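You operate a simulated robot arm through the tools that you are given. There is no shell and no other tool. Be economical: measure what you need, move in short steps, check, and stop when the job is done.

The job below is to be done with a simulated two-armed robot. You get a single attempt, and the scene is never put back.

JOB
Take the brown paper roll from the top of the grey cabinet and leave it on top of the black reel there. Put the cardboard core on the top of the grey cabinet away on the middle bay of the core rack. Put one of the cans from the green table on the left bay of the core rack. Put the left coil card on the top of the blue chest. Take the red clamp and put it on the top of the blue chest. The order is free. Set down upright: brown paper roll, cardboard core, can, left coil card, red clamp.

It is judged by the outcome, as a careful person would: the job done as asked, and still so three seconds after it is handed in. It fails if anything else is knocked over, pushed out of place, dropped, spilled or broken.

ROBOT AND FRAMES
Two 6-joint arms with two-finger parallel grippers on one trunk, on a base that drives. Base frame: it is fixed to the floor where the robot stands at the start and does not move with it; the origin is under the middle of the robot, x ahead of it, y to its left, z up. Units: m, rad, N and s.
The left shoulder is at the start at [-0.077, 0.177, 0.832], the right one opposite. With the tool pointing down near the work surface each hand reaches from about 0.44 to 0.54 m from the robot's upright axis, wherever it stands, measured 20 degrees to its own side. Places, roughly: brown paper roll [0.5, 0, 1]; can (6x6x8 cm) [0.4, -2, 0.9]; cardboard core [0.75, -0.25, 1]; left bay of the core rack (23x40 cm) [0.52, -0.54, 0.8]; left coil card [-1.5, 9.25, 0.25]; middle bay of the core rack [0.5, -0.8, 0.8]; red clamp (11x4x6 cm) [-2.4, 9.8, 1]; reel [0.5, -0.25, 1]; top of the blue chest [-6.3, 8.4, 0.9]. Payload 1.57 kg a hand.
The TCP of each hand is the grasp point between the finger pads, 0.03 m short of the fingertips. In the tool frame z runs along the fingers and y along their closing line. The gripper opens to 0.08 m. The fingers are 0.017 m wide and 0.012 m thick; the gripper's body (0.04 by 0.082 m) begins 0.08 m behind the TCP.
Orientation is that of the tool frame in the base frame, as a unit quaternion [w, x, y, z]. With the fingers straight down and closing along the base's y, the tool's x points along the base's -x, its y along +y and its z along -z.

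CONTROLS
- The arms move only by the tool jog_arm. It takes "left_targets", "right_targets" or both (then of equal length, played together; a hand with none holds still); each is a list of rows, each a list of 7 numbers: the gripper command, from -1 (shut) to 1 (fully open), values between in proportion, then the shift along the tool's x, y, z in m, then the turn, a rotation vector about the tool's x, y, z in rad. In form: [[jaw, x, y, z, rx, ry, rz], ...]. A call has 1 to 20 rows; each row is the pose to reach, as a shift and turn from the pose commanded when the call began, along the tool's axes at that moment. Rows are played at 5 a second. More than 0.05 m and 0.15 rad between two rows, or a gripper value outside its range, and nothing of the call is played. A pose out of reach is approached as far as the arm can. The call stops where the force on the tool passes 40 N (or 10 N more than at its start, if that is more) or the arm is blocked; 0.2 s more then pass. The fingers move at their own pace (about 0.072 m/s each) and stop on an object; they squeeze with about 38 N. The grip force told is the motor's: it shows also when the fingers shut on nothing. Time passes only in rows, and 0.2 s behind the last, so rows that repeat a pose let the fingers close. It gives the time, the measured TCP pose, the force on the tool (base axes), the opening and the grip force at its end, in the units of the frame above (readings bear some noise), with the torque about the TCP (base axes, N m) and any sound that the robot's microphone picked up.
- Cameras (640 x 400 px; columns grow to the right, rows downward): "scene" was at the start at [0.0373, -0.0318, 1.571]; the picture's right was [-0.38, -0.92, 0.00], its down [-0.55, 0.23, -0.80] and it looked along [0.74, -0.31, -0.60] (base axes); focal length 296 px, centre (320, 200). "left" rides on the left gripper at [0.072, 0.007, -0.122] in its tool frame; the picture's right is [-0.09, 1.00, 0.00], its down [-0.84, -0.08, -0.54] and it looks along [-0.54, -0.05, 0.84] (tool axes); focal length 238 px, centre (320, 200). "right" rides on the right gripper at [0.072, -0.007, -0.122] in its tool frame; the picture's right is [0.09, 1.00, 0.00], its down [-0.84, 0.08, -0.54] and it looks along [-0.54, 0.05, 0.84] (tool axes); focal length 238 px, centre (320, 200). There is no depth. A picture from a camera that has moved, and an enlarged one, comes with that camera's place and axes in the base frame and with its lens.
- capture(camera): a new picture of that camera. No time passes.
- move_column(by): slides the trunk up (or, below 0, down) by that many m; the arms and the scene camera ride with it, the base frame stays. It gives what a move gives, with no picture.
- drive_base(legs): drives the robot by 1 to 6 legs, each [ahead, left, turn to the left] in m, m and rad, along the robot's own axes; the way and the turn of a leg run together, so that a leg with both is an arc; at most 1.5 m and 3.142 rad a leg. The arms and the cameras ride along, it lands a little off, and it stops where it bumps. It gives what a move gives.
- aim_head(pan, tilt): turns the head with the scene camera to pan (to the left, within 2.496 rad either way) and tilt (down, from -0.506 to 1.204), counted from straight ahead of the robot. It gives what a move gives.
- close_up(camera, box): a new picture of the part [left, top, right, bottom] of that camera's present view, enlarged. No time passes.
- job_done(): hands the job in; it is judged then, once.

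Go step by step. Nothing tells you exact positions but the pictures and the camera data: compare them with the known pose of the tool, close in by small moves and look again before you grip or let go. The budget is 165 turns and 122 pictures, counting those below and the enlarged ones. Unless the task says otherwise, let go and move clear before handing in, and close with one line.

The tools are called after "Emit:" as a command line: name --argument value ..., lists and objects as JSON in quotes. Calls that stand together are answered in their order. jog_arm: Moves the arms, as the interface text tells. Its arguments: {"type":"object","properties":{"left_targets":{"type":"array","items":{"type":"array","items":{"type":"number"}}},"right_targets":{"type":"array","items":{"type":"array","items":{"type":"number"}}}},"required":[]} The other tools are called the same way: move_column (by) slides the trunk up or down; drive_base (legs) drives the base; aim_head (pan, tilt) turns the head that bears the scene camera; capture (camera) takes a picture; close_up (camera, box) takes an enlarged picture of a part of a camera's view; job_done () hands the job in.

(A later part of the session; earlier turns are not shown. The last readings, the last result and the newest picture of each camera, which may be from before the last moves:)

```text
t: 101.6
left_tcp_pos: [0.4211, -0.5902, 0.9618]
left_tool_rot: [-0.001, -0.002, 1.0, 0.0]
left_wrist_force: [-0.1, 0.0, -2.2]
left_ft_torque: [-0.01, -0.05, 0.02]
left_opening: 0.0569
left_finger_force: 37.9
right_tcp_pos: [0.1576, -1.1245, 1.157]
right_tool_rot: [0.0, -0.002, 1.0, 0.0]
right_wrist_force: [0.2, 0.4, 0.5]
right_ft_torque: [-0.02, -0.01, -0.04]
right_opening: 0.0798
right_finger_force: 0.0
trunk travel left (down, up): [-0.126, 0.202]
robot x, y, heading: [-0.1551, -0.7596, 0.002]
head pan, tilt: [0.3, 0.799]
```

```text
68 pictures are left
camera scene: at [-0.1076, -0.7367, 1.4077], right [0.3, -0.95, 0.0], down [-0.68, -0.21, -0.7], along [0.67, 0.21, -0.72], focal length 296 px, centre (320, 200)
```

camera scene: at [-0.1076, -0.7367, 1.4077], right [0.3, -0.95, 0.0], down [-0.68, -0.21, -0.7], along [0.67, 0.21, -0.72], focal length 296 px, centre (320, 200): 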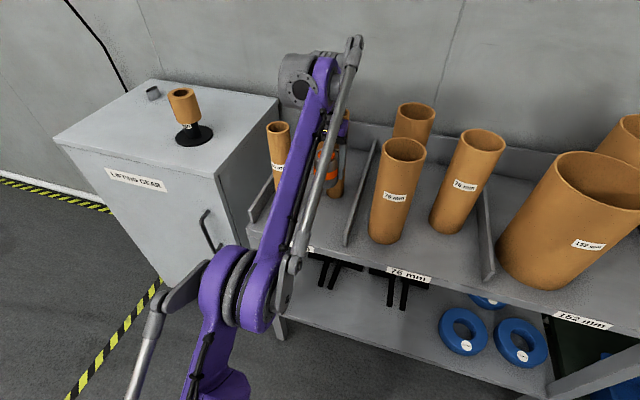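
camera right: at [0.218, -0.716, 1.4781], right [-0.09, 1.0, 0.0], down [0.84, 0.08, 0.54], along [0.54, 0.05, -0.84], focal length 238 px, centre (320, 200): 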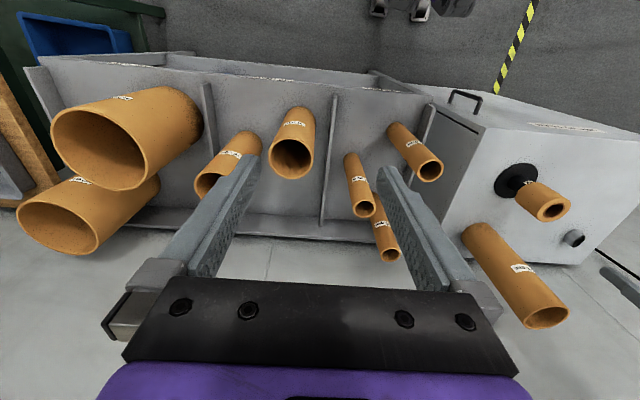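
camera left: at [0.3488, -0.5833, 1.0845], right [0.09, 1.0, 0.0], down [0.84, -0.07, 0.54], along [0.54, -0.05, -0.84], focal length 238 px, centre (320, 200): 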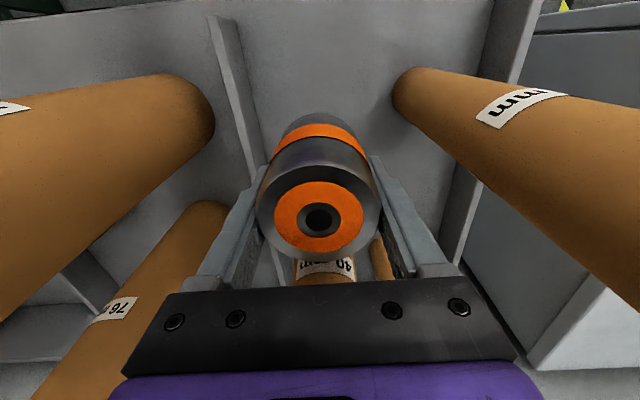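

All clear of the neighbours. I lower to just above the shelf, then feel for contact.

Emit:
move_column --by -0.105

Emit:
jog_arm --left_targets '[[-1, 0, 0, 0.003, 0, 0, 0], [-1, 0, 0, 0.006, 0, 0, 0], [-1, 0, 0, 0.009, 0, 0, 0]]'

Emit:
capture --camera "left"

```text
t: 103.0
left_tcp_pos: [0.4211, -0.5908, 0.8573]
left_tool_rot: [0.0, -0.002, 1.0, 0.0]
left_wrist_force: [-1.2, 0.4, -2.9]
left_ft_torque: [0.0, -0.04, 0.01]
left_opening: 0.0568
left_finger_force: 37.5
right_tcp_pos: [0.1577, -1.1248, 1.0519]
right_tool_rot: [0.0, -0.004, 1.0, 0.0]
right_wrist_force: [0.2, 0.2, 0.2]
right_ft_torque: [0.0, 0.02, 0.01]
right_opening: 0.0801
right_finger_force: 0.1
trunk travel left (down, up): [-0.021, 0.307]
robot x, y, heading: [-0.1568, -0.7626, 0.003]
head pan, tilt: [0.3, 0.799]
```

```text
t: 103.8
left_tcp_pos: [0.421, -0.5912, 0.8484]
left_tool_rot: [0.0, -0.002, 1.0, 0.0]
left_wrist_force: [-0.2, 0.0, -2.4]
left_ft_torque: [0.01, 0.02, 0.01]
left_opening: 0.057
left_finger_force: 38.1
right_tcp_pos: [0.1574, -1.1242, 1.0513]
right_tool_rot: [0.0, -0.001, 1.0, 0.001]
right_wrist_force: [0.0, 0.1, -0.8]
right_ft_torque: [0.0, -0.01, -0.04]
right_opening: 0.0797
right_finger_force: 0.1
trunk travel left (down, up): [-0.021, 0.307]
robot x, y, heading: [-0.1578, -0.7632, 0.005]
head pan, tilt: [0.3, 0.799]
```

```text
67 pictures are left
camera left: at [0.3492, -0.5835, 0.9705], right [0.09, 1.0, 0.0], down [0.84, -0.07, 0.54], along [0.54, -0.05, -0.84], focal length 238 px, centre (320, 200)
```

left: 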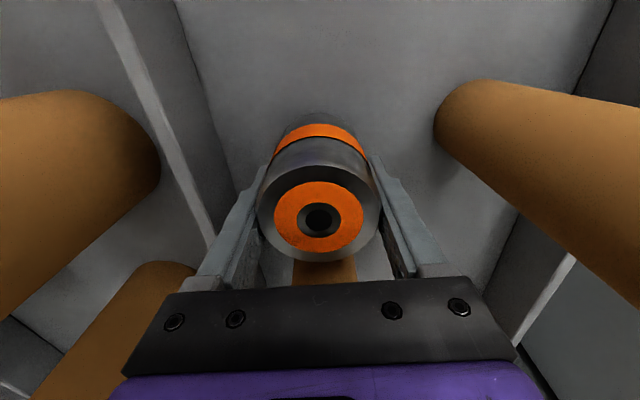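

Emit:
jog_arm --left_targets '[[-1, 0, 0, 0.002, 0, 0, 0], [-1, 0, 0, 0.004, 0, 0, 0], [-1, 0, 0, 0.006, 0, 0, 0], [-1, 0, 0, 0.008, 0, 0, 0], [-1, 0, 0, 0.01, 0, 0, 0]]'

```text
t: 105.1
left_tcp_pos: [0.4186, -0.5908, 0.8406]
left_tool_rot: [0.001, -0.002, 1.0, 0.001]
left_wrist_force: [-1.4, 0.4, 15.2]
left_ft_torque: [-0.09, 0.25, 0.05]
left_opening: 0.0568
left_finger_force: 37.9
right_tcp_pos: [0.1564, -1.1252, 1.0519]
right_tool_rot: [0.0, -0.003, 1.0, 0.0]
right_wrist_force: [-0.2, -0.1, -0.4]
right_ft_torque: [-0.02, -0.04, 0.02]
right_opening: 0.0799
right_finger_force: 0.1
trunk travel left (down, up): [-0.021, 0.307]
robot x, y, heading: [-0.1544, -0.7634, 0.004]
head pan, tilt: [0.3, 0.799]
stopped in row 5 (left hand): the force on the tool passed its limit at 41 N (the readings are from after the stop); the commanded pose is now the measured one
```

The can is on the shelf. I open the fingers modestly and raise the trunk straight up.

Emit:
jog_arm --left_targets '[[-1, 0, 0, -0.001, 0, 0, 0], [0.2, 0, 0, -0.001, 0, 0, 0], [0.75, 0, 0, -0.001, 0, 0, 0], [0.75, 0, 0, -0.001, 0, 0, 0]]'

Emit:
capture --camera "left"

Emit:
move_column --by 0.3

Emit:
capture --camera "left"

```text
t: 106.1
left_tcp_pos: [0.42, -0.5898, 0.8398]
left_tool_rot: [0.001, -0.002, 1.0, 0.0]
left_wrist_force: [-0.1, -0.1, 0.0]
left_ft_torque: [0.02, 0.0, 0.01]
left_opening: 0.0701
left_finger_force: 0.1
right_tcp_pos: [0.1574, -1.1249, 1.0526]
right_tool_rot: [0.001, -0.002, 1.0, 0.001]
right_wrist_force: [0.0, -0.2, 0.6]
right_ft_torque: [-0.03, -0.01, 0.01]
right_opening: 0.0802
right_finger_force: 0.1
trunk travel left (down, up): [-0.021, 0.307]
robot x, y, heading: [-0.1502, -0.7597, 0.003]
head pan, tilt: [0.3, 0.799]
```

```text
66 pictures are left
camera left: at [0.3485, -0.583, 0.9623], right [0.09, 1.0, 0.0], down [0.84, -0.08, 0.54], along [0.54, -0.05, -0.84], focal length 238 px, centre (320, 200)
```

left: 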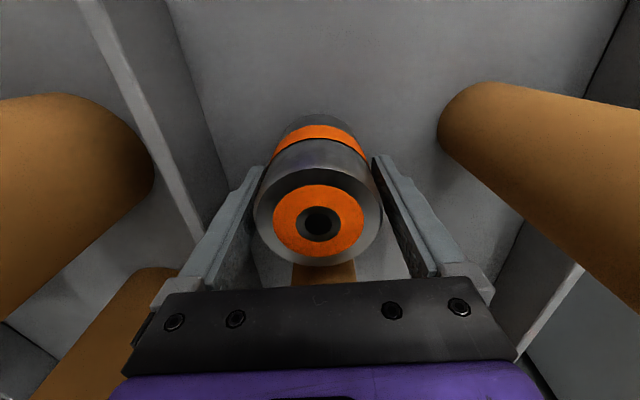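

```text
t: 109.1
left_tcp_pos: [0.4179, -0.5905, 1.1405]
left_tool_rot: [0.001, -0.001, 1.0, 0.0]
left_wrist_force: [-0.3, -0.5, 0.0]
left_ft_torque: [-0.01, 0.01, -0.01]
left_opening: 0.07
left_finger_force: 0.1
right_tcp_pos: [0.1573, -1.1252, 1.3517]
right_tool_rot: [0.001, -0.002, 1.0, 0.0]
right_wrist_force: [-0.8, -0.6, -0.4]
right_ft_torque: [0.01, -0.02, -0.01]
right_opening: 0.08
right_finger_force: 0.0
trunk travel left (down, up): [-0.321, 0.007]
robot x, y, heading: [-0.1547, -0.7586, 0.002]
head pan, tilt: [0.3, 0.799]
```

```text
65 pictures are left
camera left: at [0.3475, -0.583, 1.2622], right [0.09, 1.0, 0.0], down [0.84, -0.08, 0.54], along [0.54, -0.05, -0.84], focal length 238 px, centre (320, 200)
```

left: 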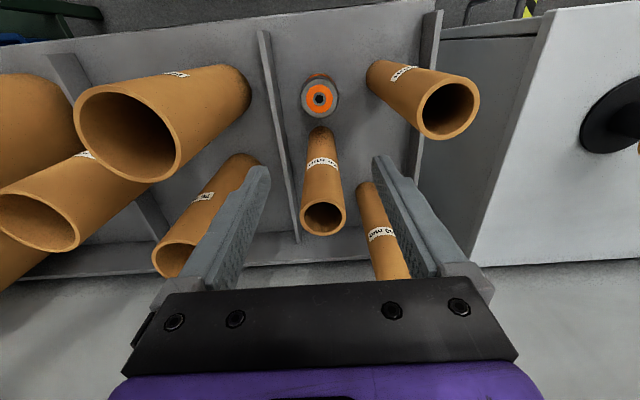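

The can stands in the left bay. Three items done with the near area; now the far ones at y≈9. I back off, turn left and look along the way.

Emit:
drive_base --legs '[[-0.45, 0, 0], [0, 0, 1.57]]'

Emit:
aim_head --pan 0.0 --tilt 0.15

Emit:
capture --camera "scene"

```text
t: 115.5
left_tcp_pos: [-0.7503, -0.1814, 1.1399]
left_tool_rot: [0.0, -0.69, 0.724, 0.0]
left_wrist_force: [0.1, 0.2, -0.5]
left_ft_torque: [0.04, -0.01, 0.0]
left_opening: 0.0699
left_finger_force: 0.0
right_tcp_pos: [-0.229, -0.4707, 1.3519]
right_tool_rot: [0.001, -0.691, 0.723, 0.001]
right_wrist_force: [0.5, -0.2, 0.3]
right_ft_torque: [-0.04, 0.0, 0.02]
right_opening: 0.08
right_finger_force: 0.0
trunk travel left (down, up): [-0.321, 0.007]
robot x, y, heading: [-0.6074, -0.7642, 1.524]
head pan, tilt: [0.3, 0.799]
```

```text
t: 116.5
left_tcp_pos: [-0.7497, -0.1826, 1.1399]
left_tool_rot: [0.0, -0.69, 0.723, 0.0]
left_wrist_force: [-0.2, 0.1, -0.6]
left_ft_torque: [-0.02, 0.04, -0.01]
left_opening: 0.0702
left_finger_force: 0.0
right_tcp_pos: [-0.2299, -0.4708, 1.3512]
right_tool_rot: [0.001, -0.69, 0.723, 0.0]
right_wrist_force: [0.6, 0.0, -0.4]
right_ft_torque: [0.01, 0.04, 0.01]
right_opening: 0.0801
right_finger_force: 0.1
trunk travel left (down, up): [-0.321, 0.007]
robot x, y, heading: [-0.606, -0.7683, 1.528]
head pan, tilt: [0.0, 0.15]
```

```text
64 pictures are left
camera scene: at [-0.6062, -0.7141, 1.6653], right [1.0, -0.05, 0.0], down [-0.01, -0.15, -0.99], along [0.05, 0.99, -0.15], focal length 296 px, centre (320, 200)
```

scene: 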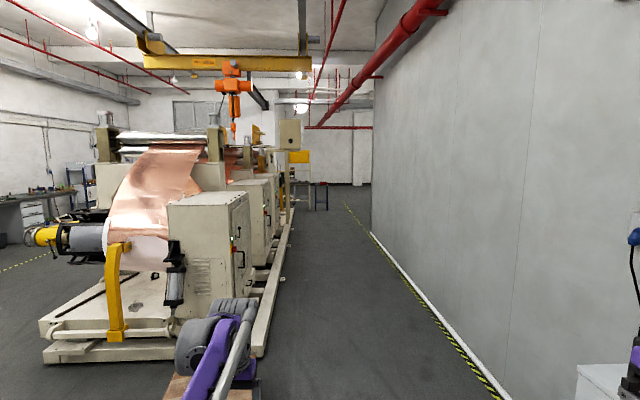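

There is a clear corridor between the slitting machine (x≲-0.97) and the wall (x≈0.8). I drive along its middle toward y≈6.

Emit:
drive_base --legs '[[1.2, 0, 0.045], [1.4, -0.5, 0], [1.45, 0, 0], [1.45, 0, 0], [1.45, 0, 0]]'

Emit:
aim_head --pan 0.3 --tilt 0.3

Emit:
capture --camera "scene"

```text
t: 150.2
left_tcp_pos: [-0.1047, 6.802, 1.1407]
left_tool_rot: [0.0, -0.7, 0.714, 0.0]
left_wrist_force: [0.7, -0.4, 1.0]
left_ft_torque: [0.01, 0.01, 0.01]
left_opening: 0.0699
left_finger_force: 0.0
right_tcp_pos: [0.4241, 6.5267, 1.3528]
right_tool_rot: [0.001, -0.701, 0.713, 0.0]
right_wrist_force: [0.2, 0.4, -0.4]
right_ft_torque: [0.01, -0.01, 0.02]
right_opening: 0.0799
right_finger_force: 0.0
trunk travel left (down, up): [-0.321, 0.007]
robot x, y, heading: [0.0555, 6.2256, 1.554]
head pan, tilt: [0.0, 0.15]
```

```text
t: 151.0
left_tcp_pos: [-0.1047, 6.8015, 1.1396]
left_tool_rot: [0.0, -0.699, 0.715, 0.0]
left_wrist_force: [0.8, -0.5, -0.5]
left_ft_torque: [-0.02, -0.03, -0.01]
left_opening: 0.0701
left_finger_force: 0.1
right_tcp_pos: [0.4238, 6.527, 1.3522]
right_tool_rot: [0.0, -0.701, 0.713, 0.0]
right_wrist_force: [0.7, 0.0, 1.1]
right_ft_torque: [0.01, -0.02, 0.03]
right_opening: 0.0799
right_finger_force: 0.2
trunk travel left (down, up): [-0.321, 0.007]
robot x, y, heading: [0.0535, 6.2241, 1.551]
head pan, tilt: [0.3, 0.3]
```

```text
63 pictures are left
camera scene: at [0.0268, 6.2703, 1.6514], right [0.96, 0.28, 0.0], down [0.08, -0.28, -0.96], along [-0.27, 0.92, -0.3], focal length 296 px, centre (320, 200)
```

scene: 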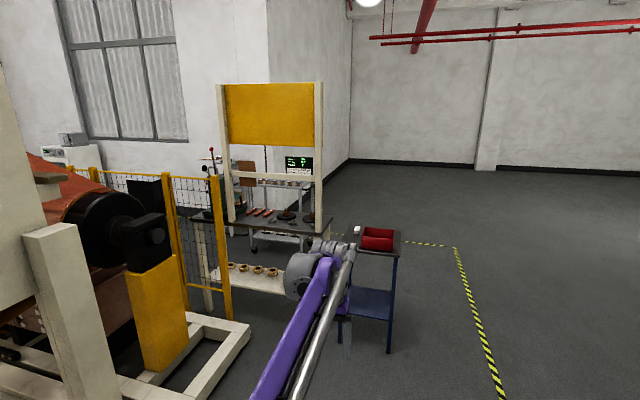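

I see a workstation with a yellow panel, a low shelf and bench, and a small blue table with a red box. I'll zoom in.

Emit:
close_up --camera "scene" --box '[190, 130, 420, 330]'

```text
2.00 times, centred on (305, 230) of scene
camera zoom: at [0.0268, 6.2703, 1.6514], right [0.96, 0.28, 0.0], down [0.08, -0.28, -0.96], along [-0.27, 0.92, -0.3], focal length 592 px, centre (350, 140)
```

zoom: 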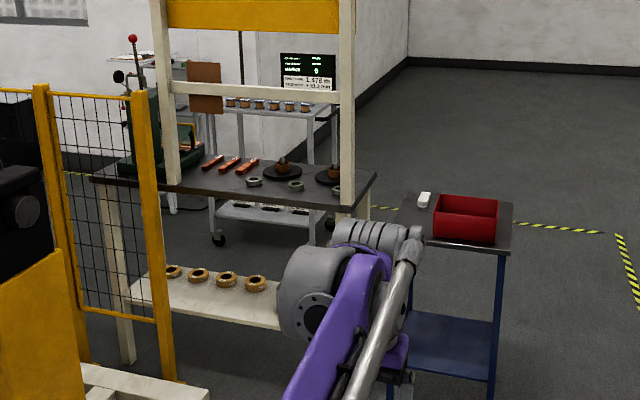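

The coil cards seem to be on the lower shelf of the grey trolley behind the bench at about (-1.4, 9.2). A blue side table stands ahead at (-0.1, 8), so I check the space on its right before driving past.

Emit:
aim_head --pan -0.5 --tilt 0.3

Emit:
capture --camera "scene"

```text
t: 152.1
left_tcp_pos: [-0.105, 6.7994, 1.1408]
left_tool_rot: [0.0, -0.701, 0.713, -0.001]
left_wrist_force: [0.3, 1.2, -0.5]
left_ft_torque: [-0.04, -0.02, 0.01]
left_opening: 0.0699
left_finger_force: 0.1
right_tcp_pos: [0.4251, 6.527, 1.3511]
right_tool_rot: [0.0, -0.701, 0.713, 0.001]
right_wrist_force: [0.2, 0.6, -0.3]
right_ft_torque: [-0.03, 0.02, -0.01]
right_opening: 0.0799
right_finger_force: 0.0
trunk travel left (down, up): [-0.321, 0.007]
robot x, y, heading: [0.0526, 6.2226, 1.551]
head pan, tilt: [-0.499, 0.3]
```

```text
61 pictures are left
camera scene: at [0.0989, 6.2618, 1.6514], right [0.87, -0.49, 0.0], down [-0.15, -0.26, -0.96], along [0.47, 0.83, -0.3], focal length 296 px, centre (320, 200)
```

scene: 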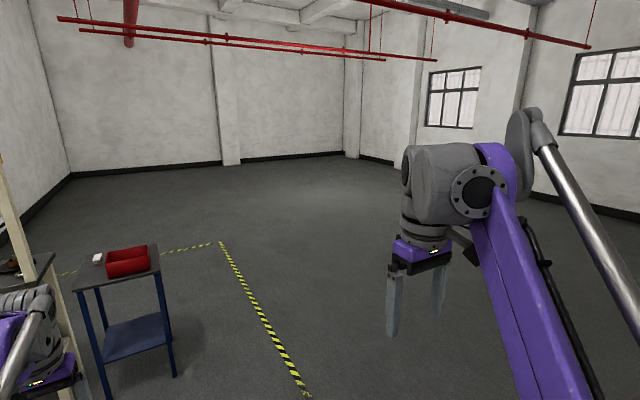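

Wide open floor on the right. I drive around the blue table to (0.85, 9.5) and turn to face -x.

Emit:
drive_base --legs '[[0.7, -0.85, 0], [1.3, 0, 0], [1.3, 0, 0], [0, 0, 1.59]]'

Emit:
aim_head --pan 0.15 --tilt 0.3

Emit:
capture --camera "scene"

```text
t: 176.1
left_tcp_pos: [0.3264, 9.3253, 1.14]
left_tool_rot: [0.0, 1.0, 0.015, 0.0]
left_wrist_force: [0.6, 0.4, 0.7]
left_ft_torque: [0.02, -0.01, -0.01]
left_opening: 0.0701
left_finger_force: 0.1
right_tcp_pos: [0.5763, 9.8666, 1.3524]
right_tool_rot: [0.0, 1.0, 0.014, -0.001]
right_wrist_force: [-0.7, -0.5, 1.0]
right_ft_torque: [-0.03, -0.02, -0.02]
right_opening: 0.0799
right_finger_force: 0.1
trunk travel left (down, up): [-0.321, 0.007]
robot x, y, heading: [0.8969, 9.511, -3.113]
head pan, tilt: [-0.499, 0.3]
```

```text
t: 177.2
left_tcp_pos: [0.3262, 9.3265, 1.1399]
left_tool_rot: [0.001, 1.0, 0.014, 0.0]
left_wrist_force: [-0.7, 0.2, 0.3]
left_ft_torque: [0.01, -0.02, -0.02]
left_opening: 0.0698
left_finger_force: 0.0
right_tcp_pos: [0.5763, 9.8669, 1.3515]
right_tool_rot: [0.0, 1.0, 0.014, -0.001]
right_wrist_force: [0.0, -0.7, 0.3]
right_ft_torque: [0.01, 0.01, 0.01]
right_opening: 0.0802
right_finger_force: 0.0
trunk travel left (down, up): [-0.321, 0.007]
robot x, y, heading: [0.8964, 9.5126, -3.113]
head pan, tilt: [0.15, 0.3]
```

```text
60 pictures are left
camera scene: at [0.8471, 9.499, 1.6514], right [-0.18, 0.98, 0.0], down [0.29, 0.05, -0.96], along [-0.94, -0.17, -0.3], focal length 296 px, centre (320, 200)
```

scene: 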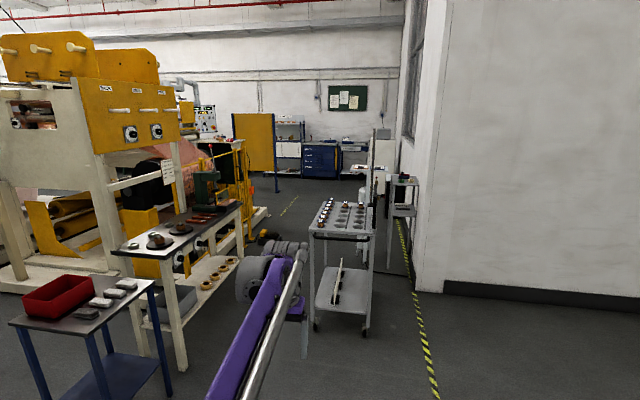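

Emit:
close_up --camera "scene" --box '[280, 120, 430, 330]'

Emit:
close_up --camera "scene" --box '[225, 90, 425, 215]'

```text
1.90 times, centred on (355, 225) of scene
camera zoom: at [0.8471, 9.499, 1.6514], right [-0.18, 0.98, 0.0], down [0.29, 0.05, -0.96], along [-0.94, -0.17, -0.3], focal length 564 px, centre (253, 152)
```

zoom: 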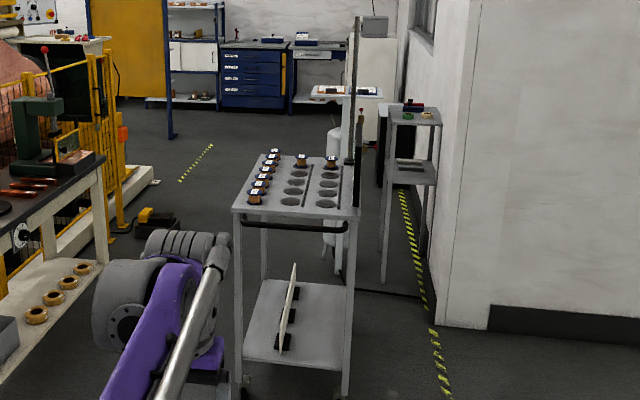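

```text
3.20 times, centred on (325, 152) of scene
camera zoom: at [0.8471, 9.499, 1.6514], right [-0.18, 0.98, 0.0], down [0.29, 0.05, -0.96], along [-0.94, -0.17, -0.3], focal length 948 px, centre (304, 352)
```

zoom: 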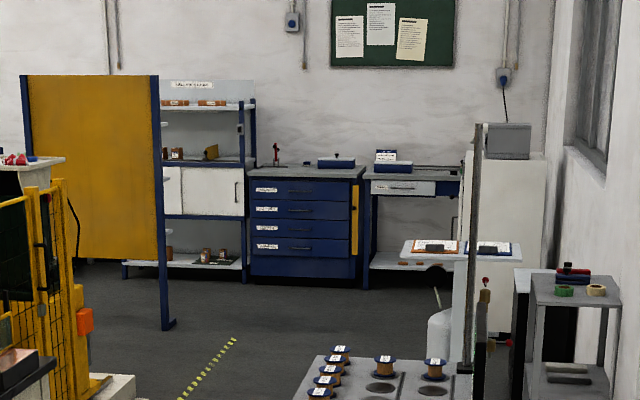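

I now see it: the trolley at x≈-1.65…-1.03, y≈9.07…9.53 has thin cards standing on its low shelf, and a red clamp lies on the grey stand near (-2.4, 9.8). I move to the trolley's open +y side and face it to see the cards.

Emit:
drive_base --legs '[[1.2, -1.0, 0], [0, 0, 1.543], [0, -0.9, 0]]'

Emit:
aim_head --pan -0.1 --tilt 0.6

Emit:
capture --camera "scene"

```text
refused: leg 1 is longer than a leg can be; nothing moved
```

```text
t: 178.0
left_tcp_pos: [0.3266, 9.3273, 1.1401]
left_tool_rot: [0.0, 1.0, 0.015, 0.0]
left_wrist_force: [-0.3, 0.2, 0.4]
left_ft_torque: [0.0, -0.01, 0.02]
left_opening: 0.0699
left_finger_force: 0.1
right_tcp_pos: [0.5764, 9.8667, 1.3531]
right_tool_rot: [0.0, 1.0, 0.014, -0.002]
right_wrist_force: [-0.2, 0.2, 0.6]
right_ft_torque: [0.0, 0.0, -0.01]
right_opening: 0.0801
right_finger_force: 0.0
trunk travel left (down, up): [-0.321, 0.007]
robot x, y, heading: [0.8953, 9.5115, -3.11]
head pan, tilt: [-0.099, 0.6]
```

```text
57 pictures are left
camera scene: at [0.8509, 9.5218, 1.624], right [0.07, 1.0, 0.0], down [0.56, -0.04, -0.83], along [-0.82, 0.06, -0.56], focal length 296 px, centre (320, 200)
```

scene: 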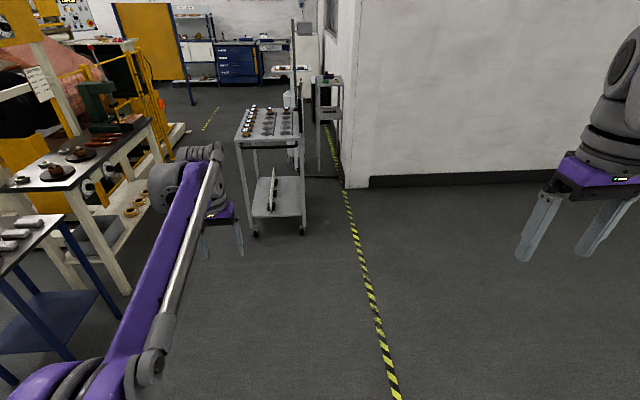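

The first leg was too long; I repeat with shorter legs.

Emit:
drive_base --legs '[[0.9, -1.0, 0], [0.3, 0, 0], [0, 0, 1.543], [0, -0.9, 0]]'

Emit:
capture --camera "scene"

```text
t: 200.2
left_tcp_pos: [-1.0367, 9.871, 1.1396]
left_tool_rot: [0.0, 0.701, 0.713, 0.0]
left_wrist_force: [-0.2, 0.1, 0.5]
left_ft_torque: [0.0, 0.0, 0.0]
left_opening: 0.0699
left_finger_force: 0.0
right_tcp_pos: [-1.5754, 10.1268, 1.3514]
right_tool_rot: [0.001, 0.701, 0.713, -0.001]
right_wrist_force: [1.0, 0.7, -0.6]
right_ft_torque: [0.0, 0.01, -0.01]
right_opening: 0.0797
right_finger_force: 0.0
trunk travel left (down, up): [-0.321, 0.007]
robot x, y, heading: [-1.2196, 10.4426, -1.553]
head pan, tilt: [-0.099, 0.6]
```

```text
56 pictures are left
camera scene: at [-1.2274, 10.4008, 1.6239], right [-1.0, 0.08, 0.0], down [0.05, 0.56, -0.83], along [-0.07, -0.82, -0.56], focal length 296 px, centre (320, 200)
```

scene: 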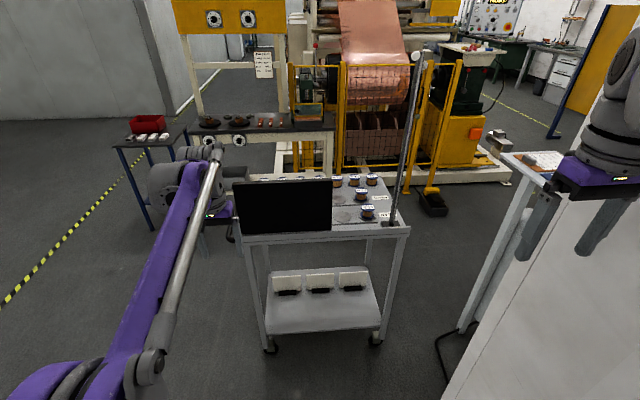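

Three cards stand on the low shelf at x≈-1.12, -1.31 and -1.505; the given place (-1.5, 9.25) picks out the one at x≈-1.5. I zoom in on them.

Emit:
close_up --camera "scene" --box '[235, 170, 415, 345]'

```text
2.29 times, centred on (325, 258) of scene
camera zoom: at [-1.2274, 10.4008, 1.6239], right [-1.0, 0.08, 0.0], down [0.05, 0.56, -0.83], along [-0.07, -0.82, -0.56], focal length 677 px, centre (309, 69)
```

zoom: 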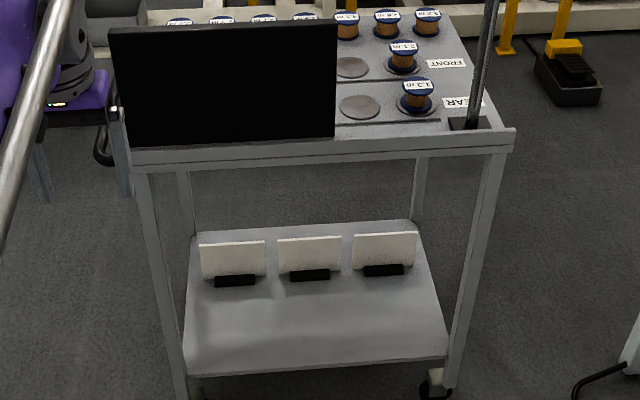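

The tray's "FRONT" label faces the other side, so "left" there is indeed the card at x≈-1.5. I look to the right to check the passage and the stand with the clamp.

Emit:
aim_head --pan -0.75 --tilt 0.55

Emit:
capture --camera "scene"

```text
t: 201.2
left_tcp_pos: [-1.0381, 9.8712, 1.141]
left_tool_rot: [0.001, 0.702, 0.712, 0.001]
left_wrist_force: [-0.3, -0.3, 0.1]
left_ft_torque: [-0.01, 0.02, -0.01]
left_opening: 0.0701
left_finger_force: 0.1
right_tcp_pos: [-1.5752, 10.1261, 1.3518]
right_tool_rot: [0.001, 0.701, 0.713, -0.001]
right_wrist_force: [0.4, -0.2, -0.7]
right_ft_torque: [0.0, 0.0, -0.03]
right_opening: 0.08
right_finger_force: 0.1
trunk travel left (down, up): [-0.321, 0.007]
robot x, y, heading: [-1.2163, 10.4396, -1.553]
head pan, tilt: [-0.75, 0.55]
```

```text
54 pictures are left
camera scene: at [-1.2802, 10.4221, 1.6284], right [-0.74, 0.67, 0.0], down [0.35, 0.39, -0.85], along [-0.57, -0.63, -0.52], focal length 296 px, centre (320, 200)
```

scene: 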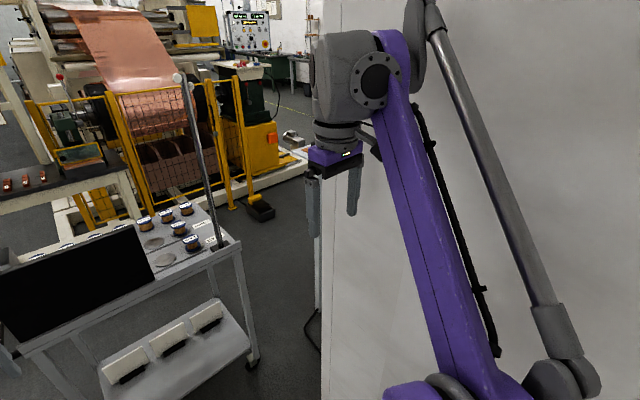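

The gap between trolley and wall is only about 0.4 m, too narrow. I'll go around the machine: back along the corridor, then west past the machine's front end and up its other side.

Emit:
drive_base --legs '[[0, 1.05, 0], [0, 1.05, 0], [1.2, 0, 0], [1.2, 0, 0], [1.1, 0, -0.018], [0.7, -0.85, 0]]'

Emit:
drive_base --legs '[[1.4, 0, 0], [1.4, 0, 0], [1.4, 0, 0], [1.1, 0, 0], [0, 0, -1.57], [1.1, 0.9, 0]]'

Emit:
aim_head --pan -0.3 --tilt 0.25

Emit:
capture --camera "scene"

```text
t: 243.7
left_tcp_pos: [0.3555, 5.7166, 1.1402]
left_tool_rot: [-0.001, 0.703, 0.711, -0.001]
left_wrist_force: [0.5, -1.0, 0.0]
left_ft_torque: [-0.02, -0.01, 0.01]
left_opening: 0.0701
left_finger_force: 0.1
right_tcp_pos: [-0.1796, 5.9733, 1.3523]
right_tool_rot: [0.001, 0.702, 0.712, 0.0]
right_wrist_force: [0.2, 0.0, -0.5]
right_ft_torque: [-0.03, -0.02, -0.01]
right_opening: 0.08
right_finger_force: 0.0
trunk travel left (down, up): [-0.321, 0.007]
robot x, y, heading: [0.1756, 6.2885, -1.557]
head pan, tilt: [-0.75, 0.55]
```

```text
t: 280.2
left_tcp_pos: [-1.4191, -0.0944, 1.1407]
left_tool_rot: [0.0, 1.0, 0.005, 0.001]
left_wrist_force: [0.3, 0.0, -0.3]
left_ft_torque: [-0.04, 0.04, 0.01]
left_opening: 0.0699
left_finger_force: 0.0
right_tcp_pos: [-1.1599, 0.4426, 1.3518]
right_tool_rot: [0.001, 1.0, 0.004, 0.0]
right_wrist_force: [1.1, 0.8, 0.5]
right_ft_torque: [-0.03, 0.03, 0.01]
right_opening: 0.0801
right_finger_force: 0.0
trunk travel left (down, up): [-0.321, 0.007]
robot x, y, heading: [-0.8481, 0.0846, -3.132]
head pan, tilt: [-0.75, 0.55]
stopped in leg 6: the robot was blocked; the commanded pose is now the measured one
```

```text
t: 281.1
left_tcp_pos: [-1.4201, -0.0971, 1.14]
left_tool_rot: [0.001, 1.0, 0.004, 0.0]
left_wrist_force: [0.7, 0.7, -0.2]
left_ft_torque: [-0.01, -0.01, -0.01]
left_opening: 0.0701
left_finger_force: 0.0
right_tcp_pos: [-1.1609, 0.4396, 1.352]
right_tool_rot: [0.0, 1.0, 0.004, -0.001]
right_wrist_force: [0.1, -0.5, -1.3]
right_ft_torque: [0.0, 0.03, 0.0]
right_opening: 0.0799
right_finger_force: 0.0
trunk travel left (down, up): [-0.321, 0.007]
robot x, y, heading: [-0.8439, 0.0804, -3.133]
head pan, tilt: [-0.3, 0.25]
```

```text
53 pictures are left
camera scene: at [-0.8937, 0.1088, 1.6561], right [0.29, 0.96, 0.0], down [0.24, -0.07, -0.97], along [-0.93, 0.28, -0.25], focal length 296 px, centre (320, 200)
```

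scene: 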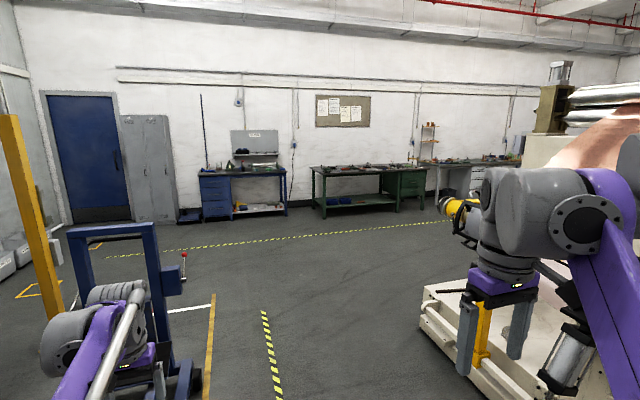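

Something low blocked the base on the left: a blue stacker stands there. I look down to see it.

Emit:
aim_head --pan 0.3 --tilt 0.9

Emit:
capture --camera "scene"

```text
t: 282.2
left_tcp_pos: [-1.4198, -0.0949, 1.1396]
left_tool_rot: [0.001, 1.0, 0.004, 0.0]
left_wrist_force: [-0.3, 0.2, -0.6]
left_ft_torque: [0.01, 0.01, -0.01]
left_opening: 0.07
left_finger_force: 0.2
right_tcp_pos: [-1.1604, 0.4407, 1.3523]
right_tool_rot: [0.0, 1.0, 0.004, -0.001]
right_wrist_force: [0.5, -0.6, -0.8]
right_ft_torque: [-0.01, -0.02, -0.02]
right_opening: 0.08
right_finger_force: 0.0
trunk travel left (down, up): [-0.321, 0.007]
robot x, y, heading: [-0.8448, 0.083, -3.135]
head pan, tilt: [0.3, 0.901]
```

```text
52 pictures are left
camera scene: at [-0.8759, 0.0592, 1.5992], right [-0.3, 0.95, 0.0], down [0.75, 0.24, -0.62], along [-0.59, -0.19, -0.78], focal length 296 px, centre (320, 200)
```

scene: 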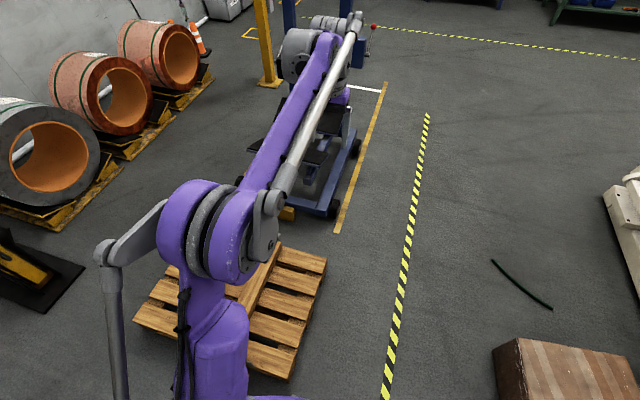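

A pallet's edge stopped me on the left, and a brown box lies on the right; the lane between them is centred near y≈0.32. I shift right and drive on west.

Emit:
drive_base --legs '[[0, -0.23, -0.005], [1.3, 0, 0], [1.3, 0, 0], [1.2, 0, 0], [0, 0, -1.57]]'

Emit:
aim_head --pan 0.0 --tilt 0.25

Emit:
capture --camera "scene"

```text
t: 306.5
left_tcp_pos: [-4.7562, 0.9441, 1.1406]
left_tool_rot: [-0.001, -0.685, 0.728, 0.001]
left_wrist_force: [0.0, -0.2, 0.1]
left_ft_torque: [0.01, 0.0, 0.02]
left_opening: 0.07
left_finger_force: 0.0
right_tcp_pos: [-4.2388, 0.6477, 1.3512]
right_tool_rot: [0.001, -0.686, 0.728, 0.001]
right_wrist_force: [-0.2, 0.0, 0.6]
right_ft_torque: [-0.02, -0.02, -0.01]
right_opening: 0.0801
right_finger_force: 0.1
trunk travel left (down, up): [-0.321, 0.007]
robot x, y, heading: [-4.6252, 0.364, 1.512]
head pan, tilt: [0.3, 0.901]
```

```text
t: 307.6
left_tcp_pos: [-4.7559, 0.945, 1.1396]
left_tool_rot: [-0.001, -0.685, 0.728, 0.0]
left_wrist_force: [-0.6, 0.7, -0.2]
left_ft_torque: [0.03, -0.03, -0.02]
left_opening: 0.0696
left_finger_force: 0.0
right_tcp_pos: [-4.2387, 0.6472, 1.3519]
right_tool_rot: [0.001, -0.685, 0.728, 0.0]
right_wrist_force: [-0.1, 0.4, 0.2]
right_ft_torque: [0.02, 0.0, 0.02]
right_opening: 0.0798
right_finger_force: 0.0
trunk travel left (down, up): [-0.321, 0.007]
robot x, y, heading: [-4.6191, 0.3558, 1.512]
head pan, tilt: [0.0, 0.25]
```

```text
51 pictures are left
camera scene: at [-4.6194, 0.4106, 1.6561], right [1.0, -0.06, 0.0], down [-0.02, -0.25, -0.97], along [0.06, 0.97, -0.25], focal length 296 px, centre (320, 200)
```

scene: 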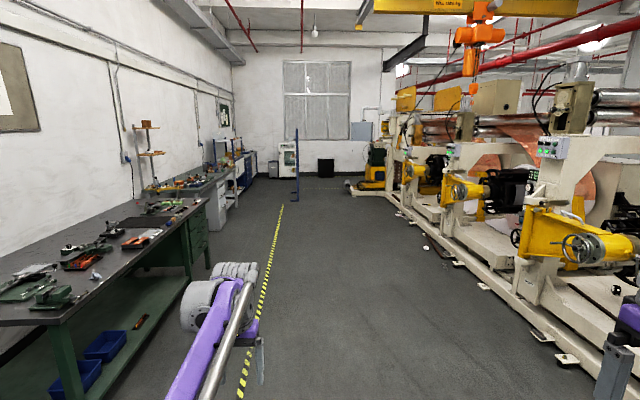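

The aisle is clear. I drive north along x≈-4 to about y=6.2 and look again.

Emit:
drive_base --legs '[[1.45, 0, 0.058], [1.45, -0.3, 0], [1.45, -0.2, 0], [1.45, 0, 0]]'

Emit:
aim_head --pan -0.3 --tilt 0.35

Emit:
capture --camera "scene"

```text
t: 335.5
left_tcp_pos: [-4.1333, 6.7477, 1.14]
left_tool_rot: [0.0, -0.7, 0.714, 0.0]
left_wrist_force: [1.5, -0.1, 0.2]
left_ft_torque: [0.01, 0.03, -0.03]
left_opening: 0.0702
left_finger_force: 0.1
right_tcp_pos: [-3.6045, 6.4745, 1.3518]
right_tool_rot: [0.001, -0.701, 0.713, 0.001]
right_wrist_force: [0.2, -0.4, 0.9]
right_ft_torque: [-0.03, 0.01, 0.0]
right_opening: 0.08
right_finger_force: 0.1
trunk travel left (down, up): [-0.321, 0.007]
robot x, y, heading: [-3.9753, 6.1696, 1.549]
head pan, tilt: [0.0, 0.25]
```

```text
t: 336.3
left_tcp_pos: [-4.1337, 6.7468, 1.1394]
left_tool_rot: [0.0, -0.701, 0.713, 0.001]
left_wrist_force: [0.3, 0.0, -0.8]
left_ft_torque: [0.02, 0.0, 0.02]
left_opening: 0.0701
left_finger_force: 0.1
right_tcp_pos: [-3.6044, 6.4734, 1.3521]
right_tool_rot: [0.0, -0.701, 0.713, 0.001]
right_wrist_force: [-0.1, -0.6, 0.2]
right_ft_torque: [-0.01, -0.05, 0.03]
right_opening: 0.0799
right_finger_force: 0.0
trunk travel left (down, up): [-0.321, 0.007]
robot x, y, heading: [-3.9751, 6.1672, 1.548]
head pan, tilt: [-0.3, 0.351]
```

```text
50 pictures are left
camera scene: at [-3.9466, 6.2154, 1.6467], right [0.95, -0.31, 0.0], down [-0.11, -0.33, -0.94], along [0.29, 0.89, -0.34], focal length 296 px, centre (320, 200)
```

scene: 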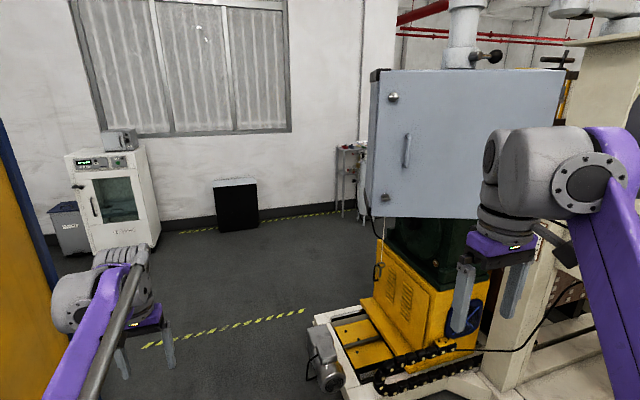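

The stand is by the wall ahead-right; a gearbox at (-3.6, 7.5) must be passed on its left. I drive past it and then strafe right in front of the wall.

Emit:
drive_base --legs '[[0, 0.12, 0.02], [1.4, 0, 0], [1.1, 0, 0], [0, -1.1, 0]]'

Emit:
aim_head --pan -0.4 --tilt 0.5

Emit:
capture --camera "scene"

```text
t: 359.4
left_tcp_pos: [-3.1425, 9.2466, 1.1401]
left_tool_rot: [-0.001, -0.699, 0.715, 0.001]
left_wrist_force: [0.3, 0.2, 0.3]
left_ft_torque: [-0.02, -0.03, 0.02]
left_opening: 0.07
left_finger_force: 0.1
right_tcp_pos: [-2.613, 8.9697, 1.3521]
right_tool_rot: [0.0, -0.699, 0.715, 0.001]
right_wrist_force: [-0.2, -0.2, -0.1]
right_ft_torque: [-0.03, -0.02, 0.0]
right_opening: 0.0801
right_finger_force: 0.0
trunk travel left (down, up): [-0.321, 0.007]
robot x, y, heading: [-2.9816, 8.6681, 1.551]
head pan, tilt: [-0.3, 0.351]
```

```text
t: 360.1
left_tcp_pos: [-3.1403, 9.2465, 1.1398]
left_tool_rot: [-0.001, -0.699, 0.715, 0.001]
left_wrist_force: [-0.4, -0.6, 0.1]
left_ft_torque: [0.01, -0.02, -0.02]
left_opening: 0.07
left_finger_force: 0.0
right_tcp_pos: [-2.614, 8.9698, 1.352]
right_tool_rot: [0.001, -0.699, 0.715, 0.001]
right_wrist_force: [-0.4, -0.7, 0.7]
right_ft_torque: [-0.01, -0.02, 0.01]
right_opening: 0.08
right_finger_force: 0.1
trunk travel left (down, up): [-0.321, 0.007]
robot x, y, heading: [-2.9816, 8.6688, 1.545]
head pan, tilt: [-0.4, 0.499]
```

```text
49 pictures are left
camera scene: at [-2.9489, 8.7081, 1.633], right [0.91, -0.41, 0.0], down [-0.2, -0.44, -0.88], along [0.36, 0.8, -0.48], focal length 296 px, centre (320, 200)
```

scene: 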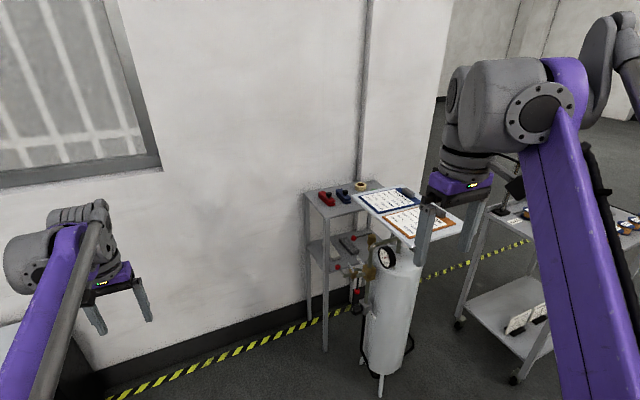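

Emit:
close_up --camera "scene" --box '[290, 160, 450, 280]'

```text
3.33 times, centred on (370, 220) of scene
camera zoom: at [-2.9489, 8.7081, 1.633], right [0.91, -0.41, 0.0], down [-0.2, -0.44, -0.88], along [0.36, 0.8, -0.48], focal length 987 px, centre (153, 133)
```

zoom: 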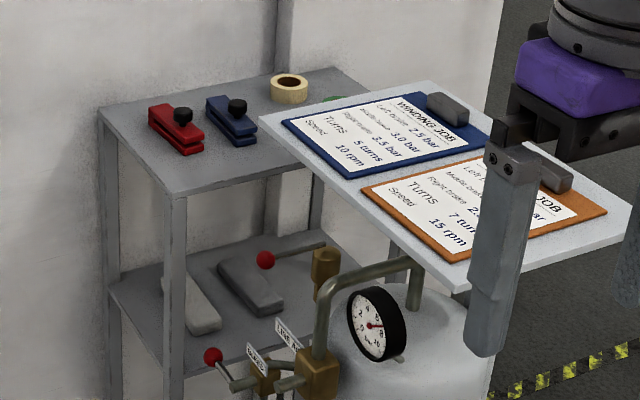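

The red clamp lies at about (-2.45, 9.76) on the stand, long axis along y. A gas cylinder with a clipboard tray stands in front of the stand's right part, so I approach diagonally from the left using the left hand.

Emit:
drive_base --legs '[[0.43, 0, 0], [0, 0, -1.164], [0.17, 0.22, 0]]'

Emit:
capture --camera "left"

Emit:
aim_head --pan 0.2 --tilt 0.75

Emit:
capture --camera "scene"

```text
t: 367.8
left_tcp_pos: [-2.4396, 9.748, 1.1395]
left_tool_rot: [0.0, -0.199, 0.98, 0.001]
left_wrist_force: [0.0, -0.6, -0.2]
left_ft_torque: [0.01, -0.04, 0.04]
left_opening: 0.07
left_finger_force: 0.1
right_tcp_pos: [-2.4757, 9.1535, 1.3524]
right_tool_rot: [0.001, -0.2, 0.98, 0.0]
right_wrist_force: [0.0, -0.4, 0.2]
right_ft_torque: [0.0, -0.01, -0.02]
right_opening: 0.08
right_finger_force: 0.1
trunk travel left (down, up): [-0.321, 0.007]
robot x, y, heading: [-2.9055, 9.362, 0.397]
head pan, tilt: [-0.4, 0.499]
```

```text
47 pictures are left
camera left: at [-2.5094, 9.7263, 1.2622], right [-0.3, 0.95, 0.0], down [0.8, 0.25, 0.54], along [0.52, 0.17, -0.84], focal length 238 px, centre (320, 200)
```

left: 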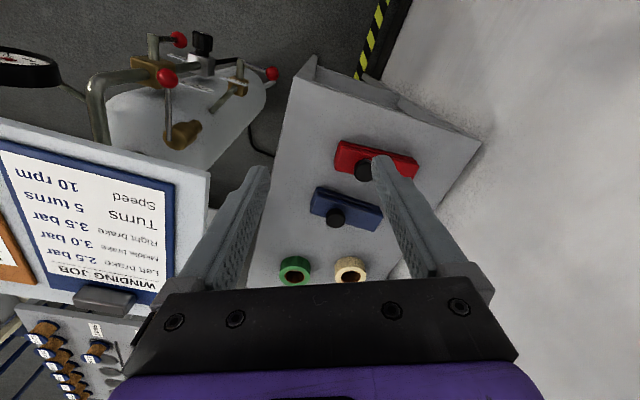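

```text
t: 368.8
left_tcp_pos: [-2.4397, 9.7487, 1.1396]
left_tool_rot: [-0.001, -0.198, 0.98, 0.001]
left_wrist_force: [0.7, 0.0, 0.1]
left_ft_torque: [-0.02, 0.02, -0.02]
left_opening: 0.0699
left_finger_force: 0.0
right_tcp_pos: [-2.4757, 9.154, 1.3524]
right_tool_rot: [0.001, -0.199, 0.98, 0.0]
right_wrist_force: [-0.1, 0.6, 0.3]
right_ft_torque: [-0.03, 0.02, 0.02]
right_opening: 0.0799
right_finger_force: 0.2
trunk travel left (down, up): [-0.321, 0.007]
robot x, y, heading: [-2.9058, 9.3687, 0.402]
head pan, tilt: [0.201, 0.75]
```

```text
46 pictures are left
camera scene: at [-2.8778, 9.3979, 1.6111], right [0.56, -0.83, 0.0], down [-0.56, -0.38, -0.73], along [0.6, 0.41, -0.68], focal length 296 px, centre (320, 200)
```

scene: 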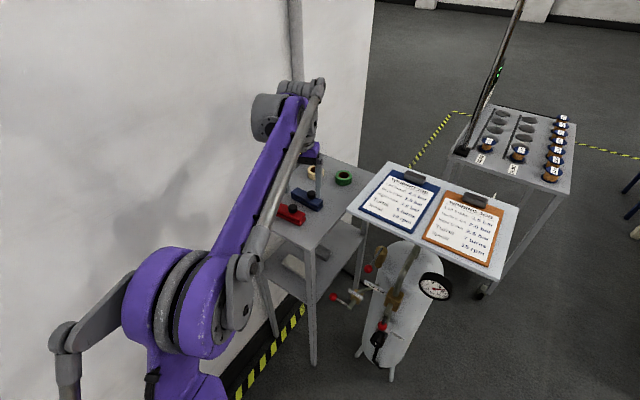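

The clamp measures (-2.408, 9.841), z≈0.966, exactly along y. I shift the base and turn the wrist so the fingers close along x, then check.

Emit:
drive_base --legs '[[0.063, 0.07, 0]]'

Emit:
jog_arm --left_targets '[[1, 0, 0, 0, 0, 0, -0.146], [1, 0, 0, 0, 0, 0, -0.292], [1, 0, 0, 0, 0, 0, -0.438], [1, 0, 0, 0, 0, 0, -0.584], [1, 0, 0, 0, 0, 0, -0.73], [1, 0, 0, 0, 0, 0, -0.876], [1, 0, 0, 0, 0, 0, -1.022], [1, 0, 0, 0, 0, 0, -1.17], [1, 0, 0, 0, 0, 0, -1.17]]'

Emit:
capture --camera "left"

```text
t: 370.1
left_tcp_pos: [-2.4103, 9.8342, 1.1399]
left_tool_rot: [-0.001, -0.197, 0.98, 0.001]
left_wrist_force: [0.6, 0.3, -0.3]
left_ft_torque: [0.02, 0.01, 0.05]
left_opening: 0.07
left_finger_force: 0.1
right_tcp_pos: [-2.4467, 9.2386, 1.351]
right_tool_rot: [0.001, -0.197, 0.98, 0.001]
right_wrist_force: [0.0, -0.5, -0.1]
right_ft_torque: [-0.02, 0.0, 0.01]
right_opening: 0.08
right_finger_force: 0.1
trunk travel left (down, up): [-0.321, 0.007]
robot x, y, heading: [-2.8725, 9.4557, 0.4]
head pan, tilt: [0.201, 0.75]
```

```text
t: 372.1
left_tcp_pos: [-2.4099, 9.8333, 1.1404]
left_tool_rot: [0.001, -0.707, 0.707, 0.001]
left_wrist_force: [-0.6, 0.1, -0.6]
left_ft_torque: [0.0, -0.02, 0.0]
left_opening: 0.0799
left_finger_force: 0.1
right_tcp_pos: [-2.4461, 9.2413, 1.3529]
right_tool_rot: [0.001, -0.198, 0.98, 0.001]
right_wrist_force: [-0.4, -0.5, 0.0]
right_ft_torque: [0.04, -0.02, 0.01]
right_opening: 0.0799
right_finger_force: 0.1
trunk travel left (down, up): [-0.321, 0.007]
robot x, y, heading: [-2.8693, 9.4517, 0.397]
head pan, tilt: [0.201, 0.75]
```

```text
45 pictures are left
camera left: at [-2.4156, 9.7623, 1.2625], right [-1.0, 0.09, 0.0], down [0.08, 0.84, 0.54], along [0.05, 0.54, -0.84], focal length 238 px, centre (320, 200)
```

left: 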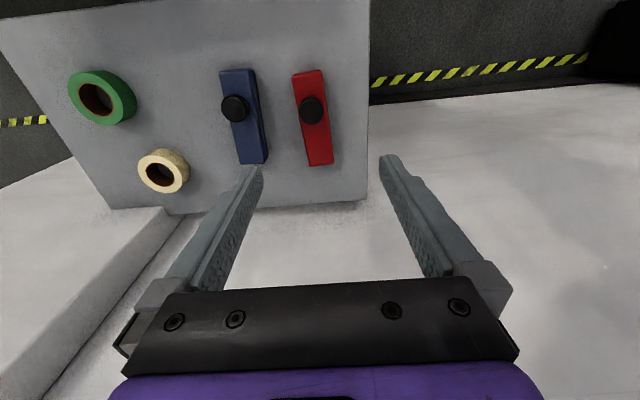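

The clamp's centre reads (-2.402, 9.839); its blue neighbour is 9 cm away, so I open only to ~64 mm. I correct and lower.

Emit:
jog_arm --left_targets '[[0.6, -0.005, -0.008, 0, 0, 0, 0], [0.6, -0.005, -0.008, 0, 0, 0, 0]]'

Emit:
move_column --by -0.12

Emit:
capture --camera "left"

```text
t: 372.7
left_tcp_pos: [-2.4002, 9.8388, 1.1398]
left_tool_rot: [0.0, -0.706, 0.708, 0.001]
left_wrist_force: [-1.2, 0.2, -0.2]
left_ft_torque: [0.01, -0.01, 0.01]
left_opening: 0.0638
left_finger_force: 0.1
right_tcp_pos: [-2.4459, 9.2396, 1.3521]
right_tool_rot: [0.001, -0.198, 0.98, 0.001]
right_wrist_force: [0.5, 0.8, -0.9]
right_ft_torque: [0.01, -0.02, 0.01]
right_opening: 0.0799
right_finger_force: 0.0
trunk travel left (down, up): [-0.321, 0.007]
robot x, y, heading: [-2.8741, 9.4577, 0.401]
head pan, tilt: [0.201, 0.75]
```

```text
t: 374.2
left_tcp_pos: [-2.3998, 9.8392, 1.0203]
left_tool_rot: [0.001, -0.706, 0.709, 0.0]
left_wrist_force: [-0.1, 0.6, -0.2]
left_ft_torque: [-0.01, 0.0, 0.0]
left_opening: 0.0642
left_finger_force: 0.1
right_tcp_pos: [-2.4451, 9.2402, 1.2328]
right_tool_rot: [0.001, -0.198, 0.98, 0.0]
right_wrist_force: [0.3, 0.1, -0.2]
right_ft_torque: [0.0, -0.02, -0.01]
right_opening: 0.0802
right_finger_force: 0.0
trunk travel left (down, up): [-0.201, 0.127]
robot x, y, heading: [-2.876, 9.4525, 0.402]
head pan, tilt: [0.201, 0.75]
```

```text
44 pictures are left
camera left: at [-2.4075, 9.7679, 1.1424], right [-1.0, 0.1, 0.0], down [0.08, 0.84, 0.54], along [0.05, 0.54, -0.84], focal length 238 px, centre (320, 200)
```

left: 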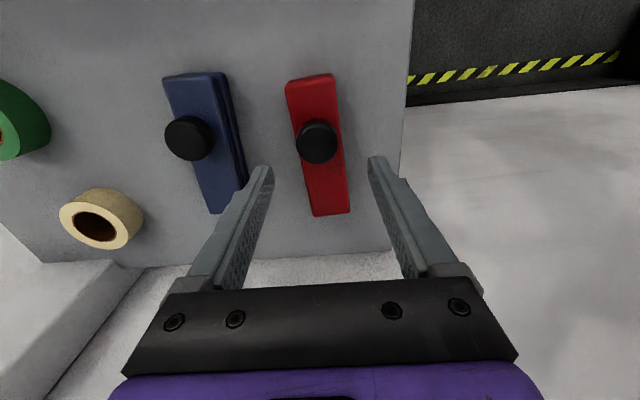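

Well centred with room to the blue clamp. I lower 6 cm and grip.

Emit:
move_column --by -0.058

Emit:
jog_arm --left_targets '[[0.6, 0.003, 0, 0, 0, 0, 0], [-0.2, 0.003, 0, 0, 0, 0, 0], [-1, 0.003, 0, 0, 0, 0, 0], [-1, 0.003, 0, 0, 0, 0, 0], [-1, 0.003, 0, 0, 0, 0, 0]]'

Emit:
capture --camera "left"

```text
t: 374.9
left_tcp_pos: [-2.4026, 9.8388, 0.9726]
left_tool_rot: [0.002, -0.706, 0.709, 0.001]
left_wrist_force: [2.3, 1.8, 15.4]
left_ft_torque: [-0.03, 0.49, -0.03]
left_opening: 0.0619
left_finger_force: 0.2
right_tcp_pos: [-2.4455, 9.2408, 1.1816]
right_tool_rot: [0.001, -0.198, 0.98, 0.0]
right_wrist_force: [-0.3, -0.1, 0.0]
right_ft_torque: [0.0, -0.01, 0.01]
right_opening: 0.0801
right_finger_force: 0.1
trunk travel left (down, up): [-0.152, 0.176]
robot x, y, heading: [-2.8772, 9.4565, 0.4]
head pan, tilt: [0.201, 0.75]
stopped: the force on the tool passed its limit at 126 N (the readings are from after the stop); the commanded pose is now the measured one
```

```text
t: 376.1
left_tcp_pos: [-2.401, 9.8365, 0.9718]
left_tool_rot: [0.002, -0.706, 0.708, 0.001]
left_wrist_force: [-6.9, -1.1, 9.4]
left_ft_torque: [-0.22, 0.45, -0.09]
left_opening: 0.0336
left_finger_force: 38.2
right_tcp_pos: [-2.4448, 9.2398, 1.1834]
right_tool_rot: [0.0, -0.197, 0.98, 0.0]
right_wrist_force: [0.3, -0.5, 1.0]
right_ft_torque: [0.01, 0.01, 0.01]
right_opening: 0.08
right_finger_force: 0.0
trunk travel left (down, up): [-0.152, 0.176]
robot x, y, heading: [-2.8722, 9.4576, 0.394]
head pan, tilt: [0.201, 0.75]
```

```text
43 pictures are left
camera left: at [-2.4091, 9.7644, 1.0942], right [-1.0, 0.1, 0.0], down [0.08, 0.84, 0.54], along [0.05, 0.54, -0.84], focal length 238 px, centre (320, 200)
```

left: 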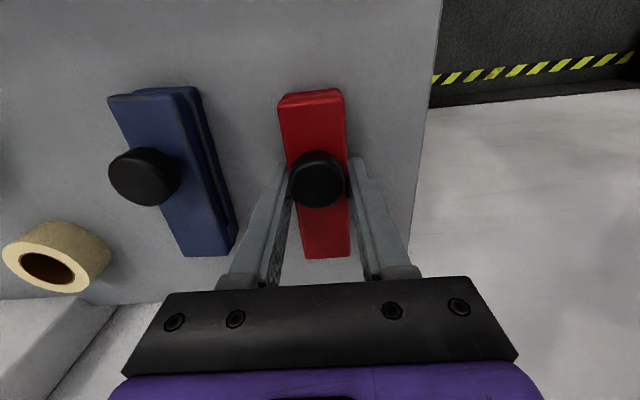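

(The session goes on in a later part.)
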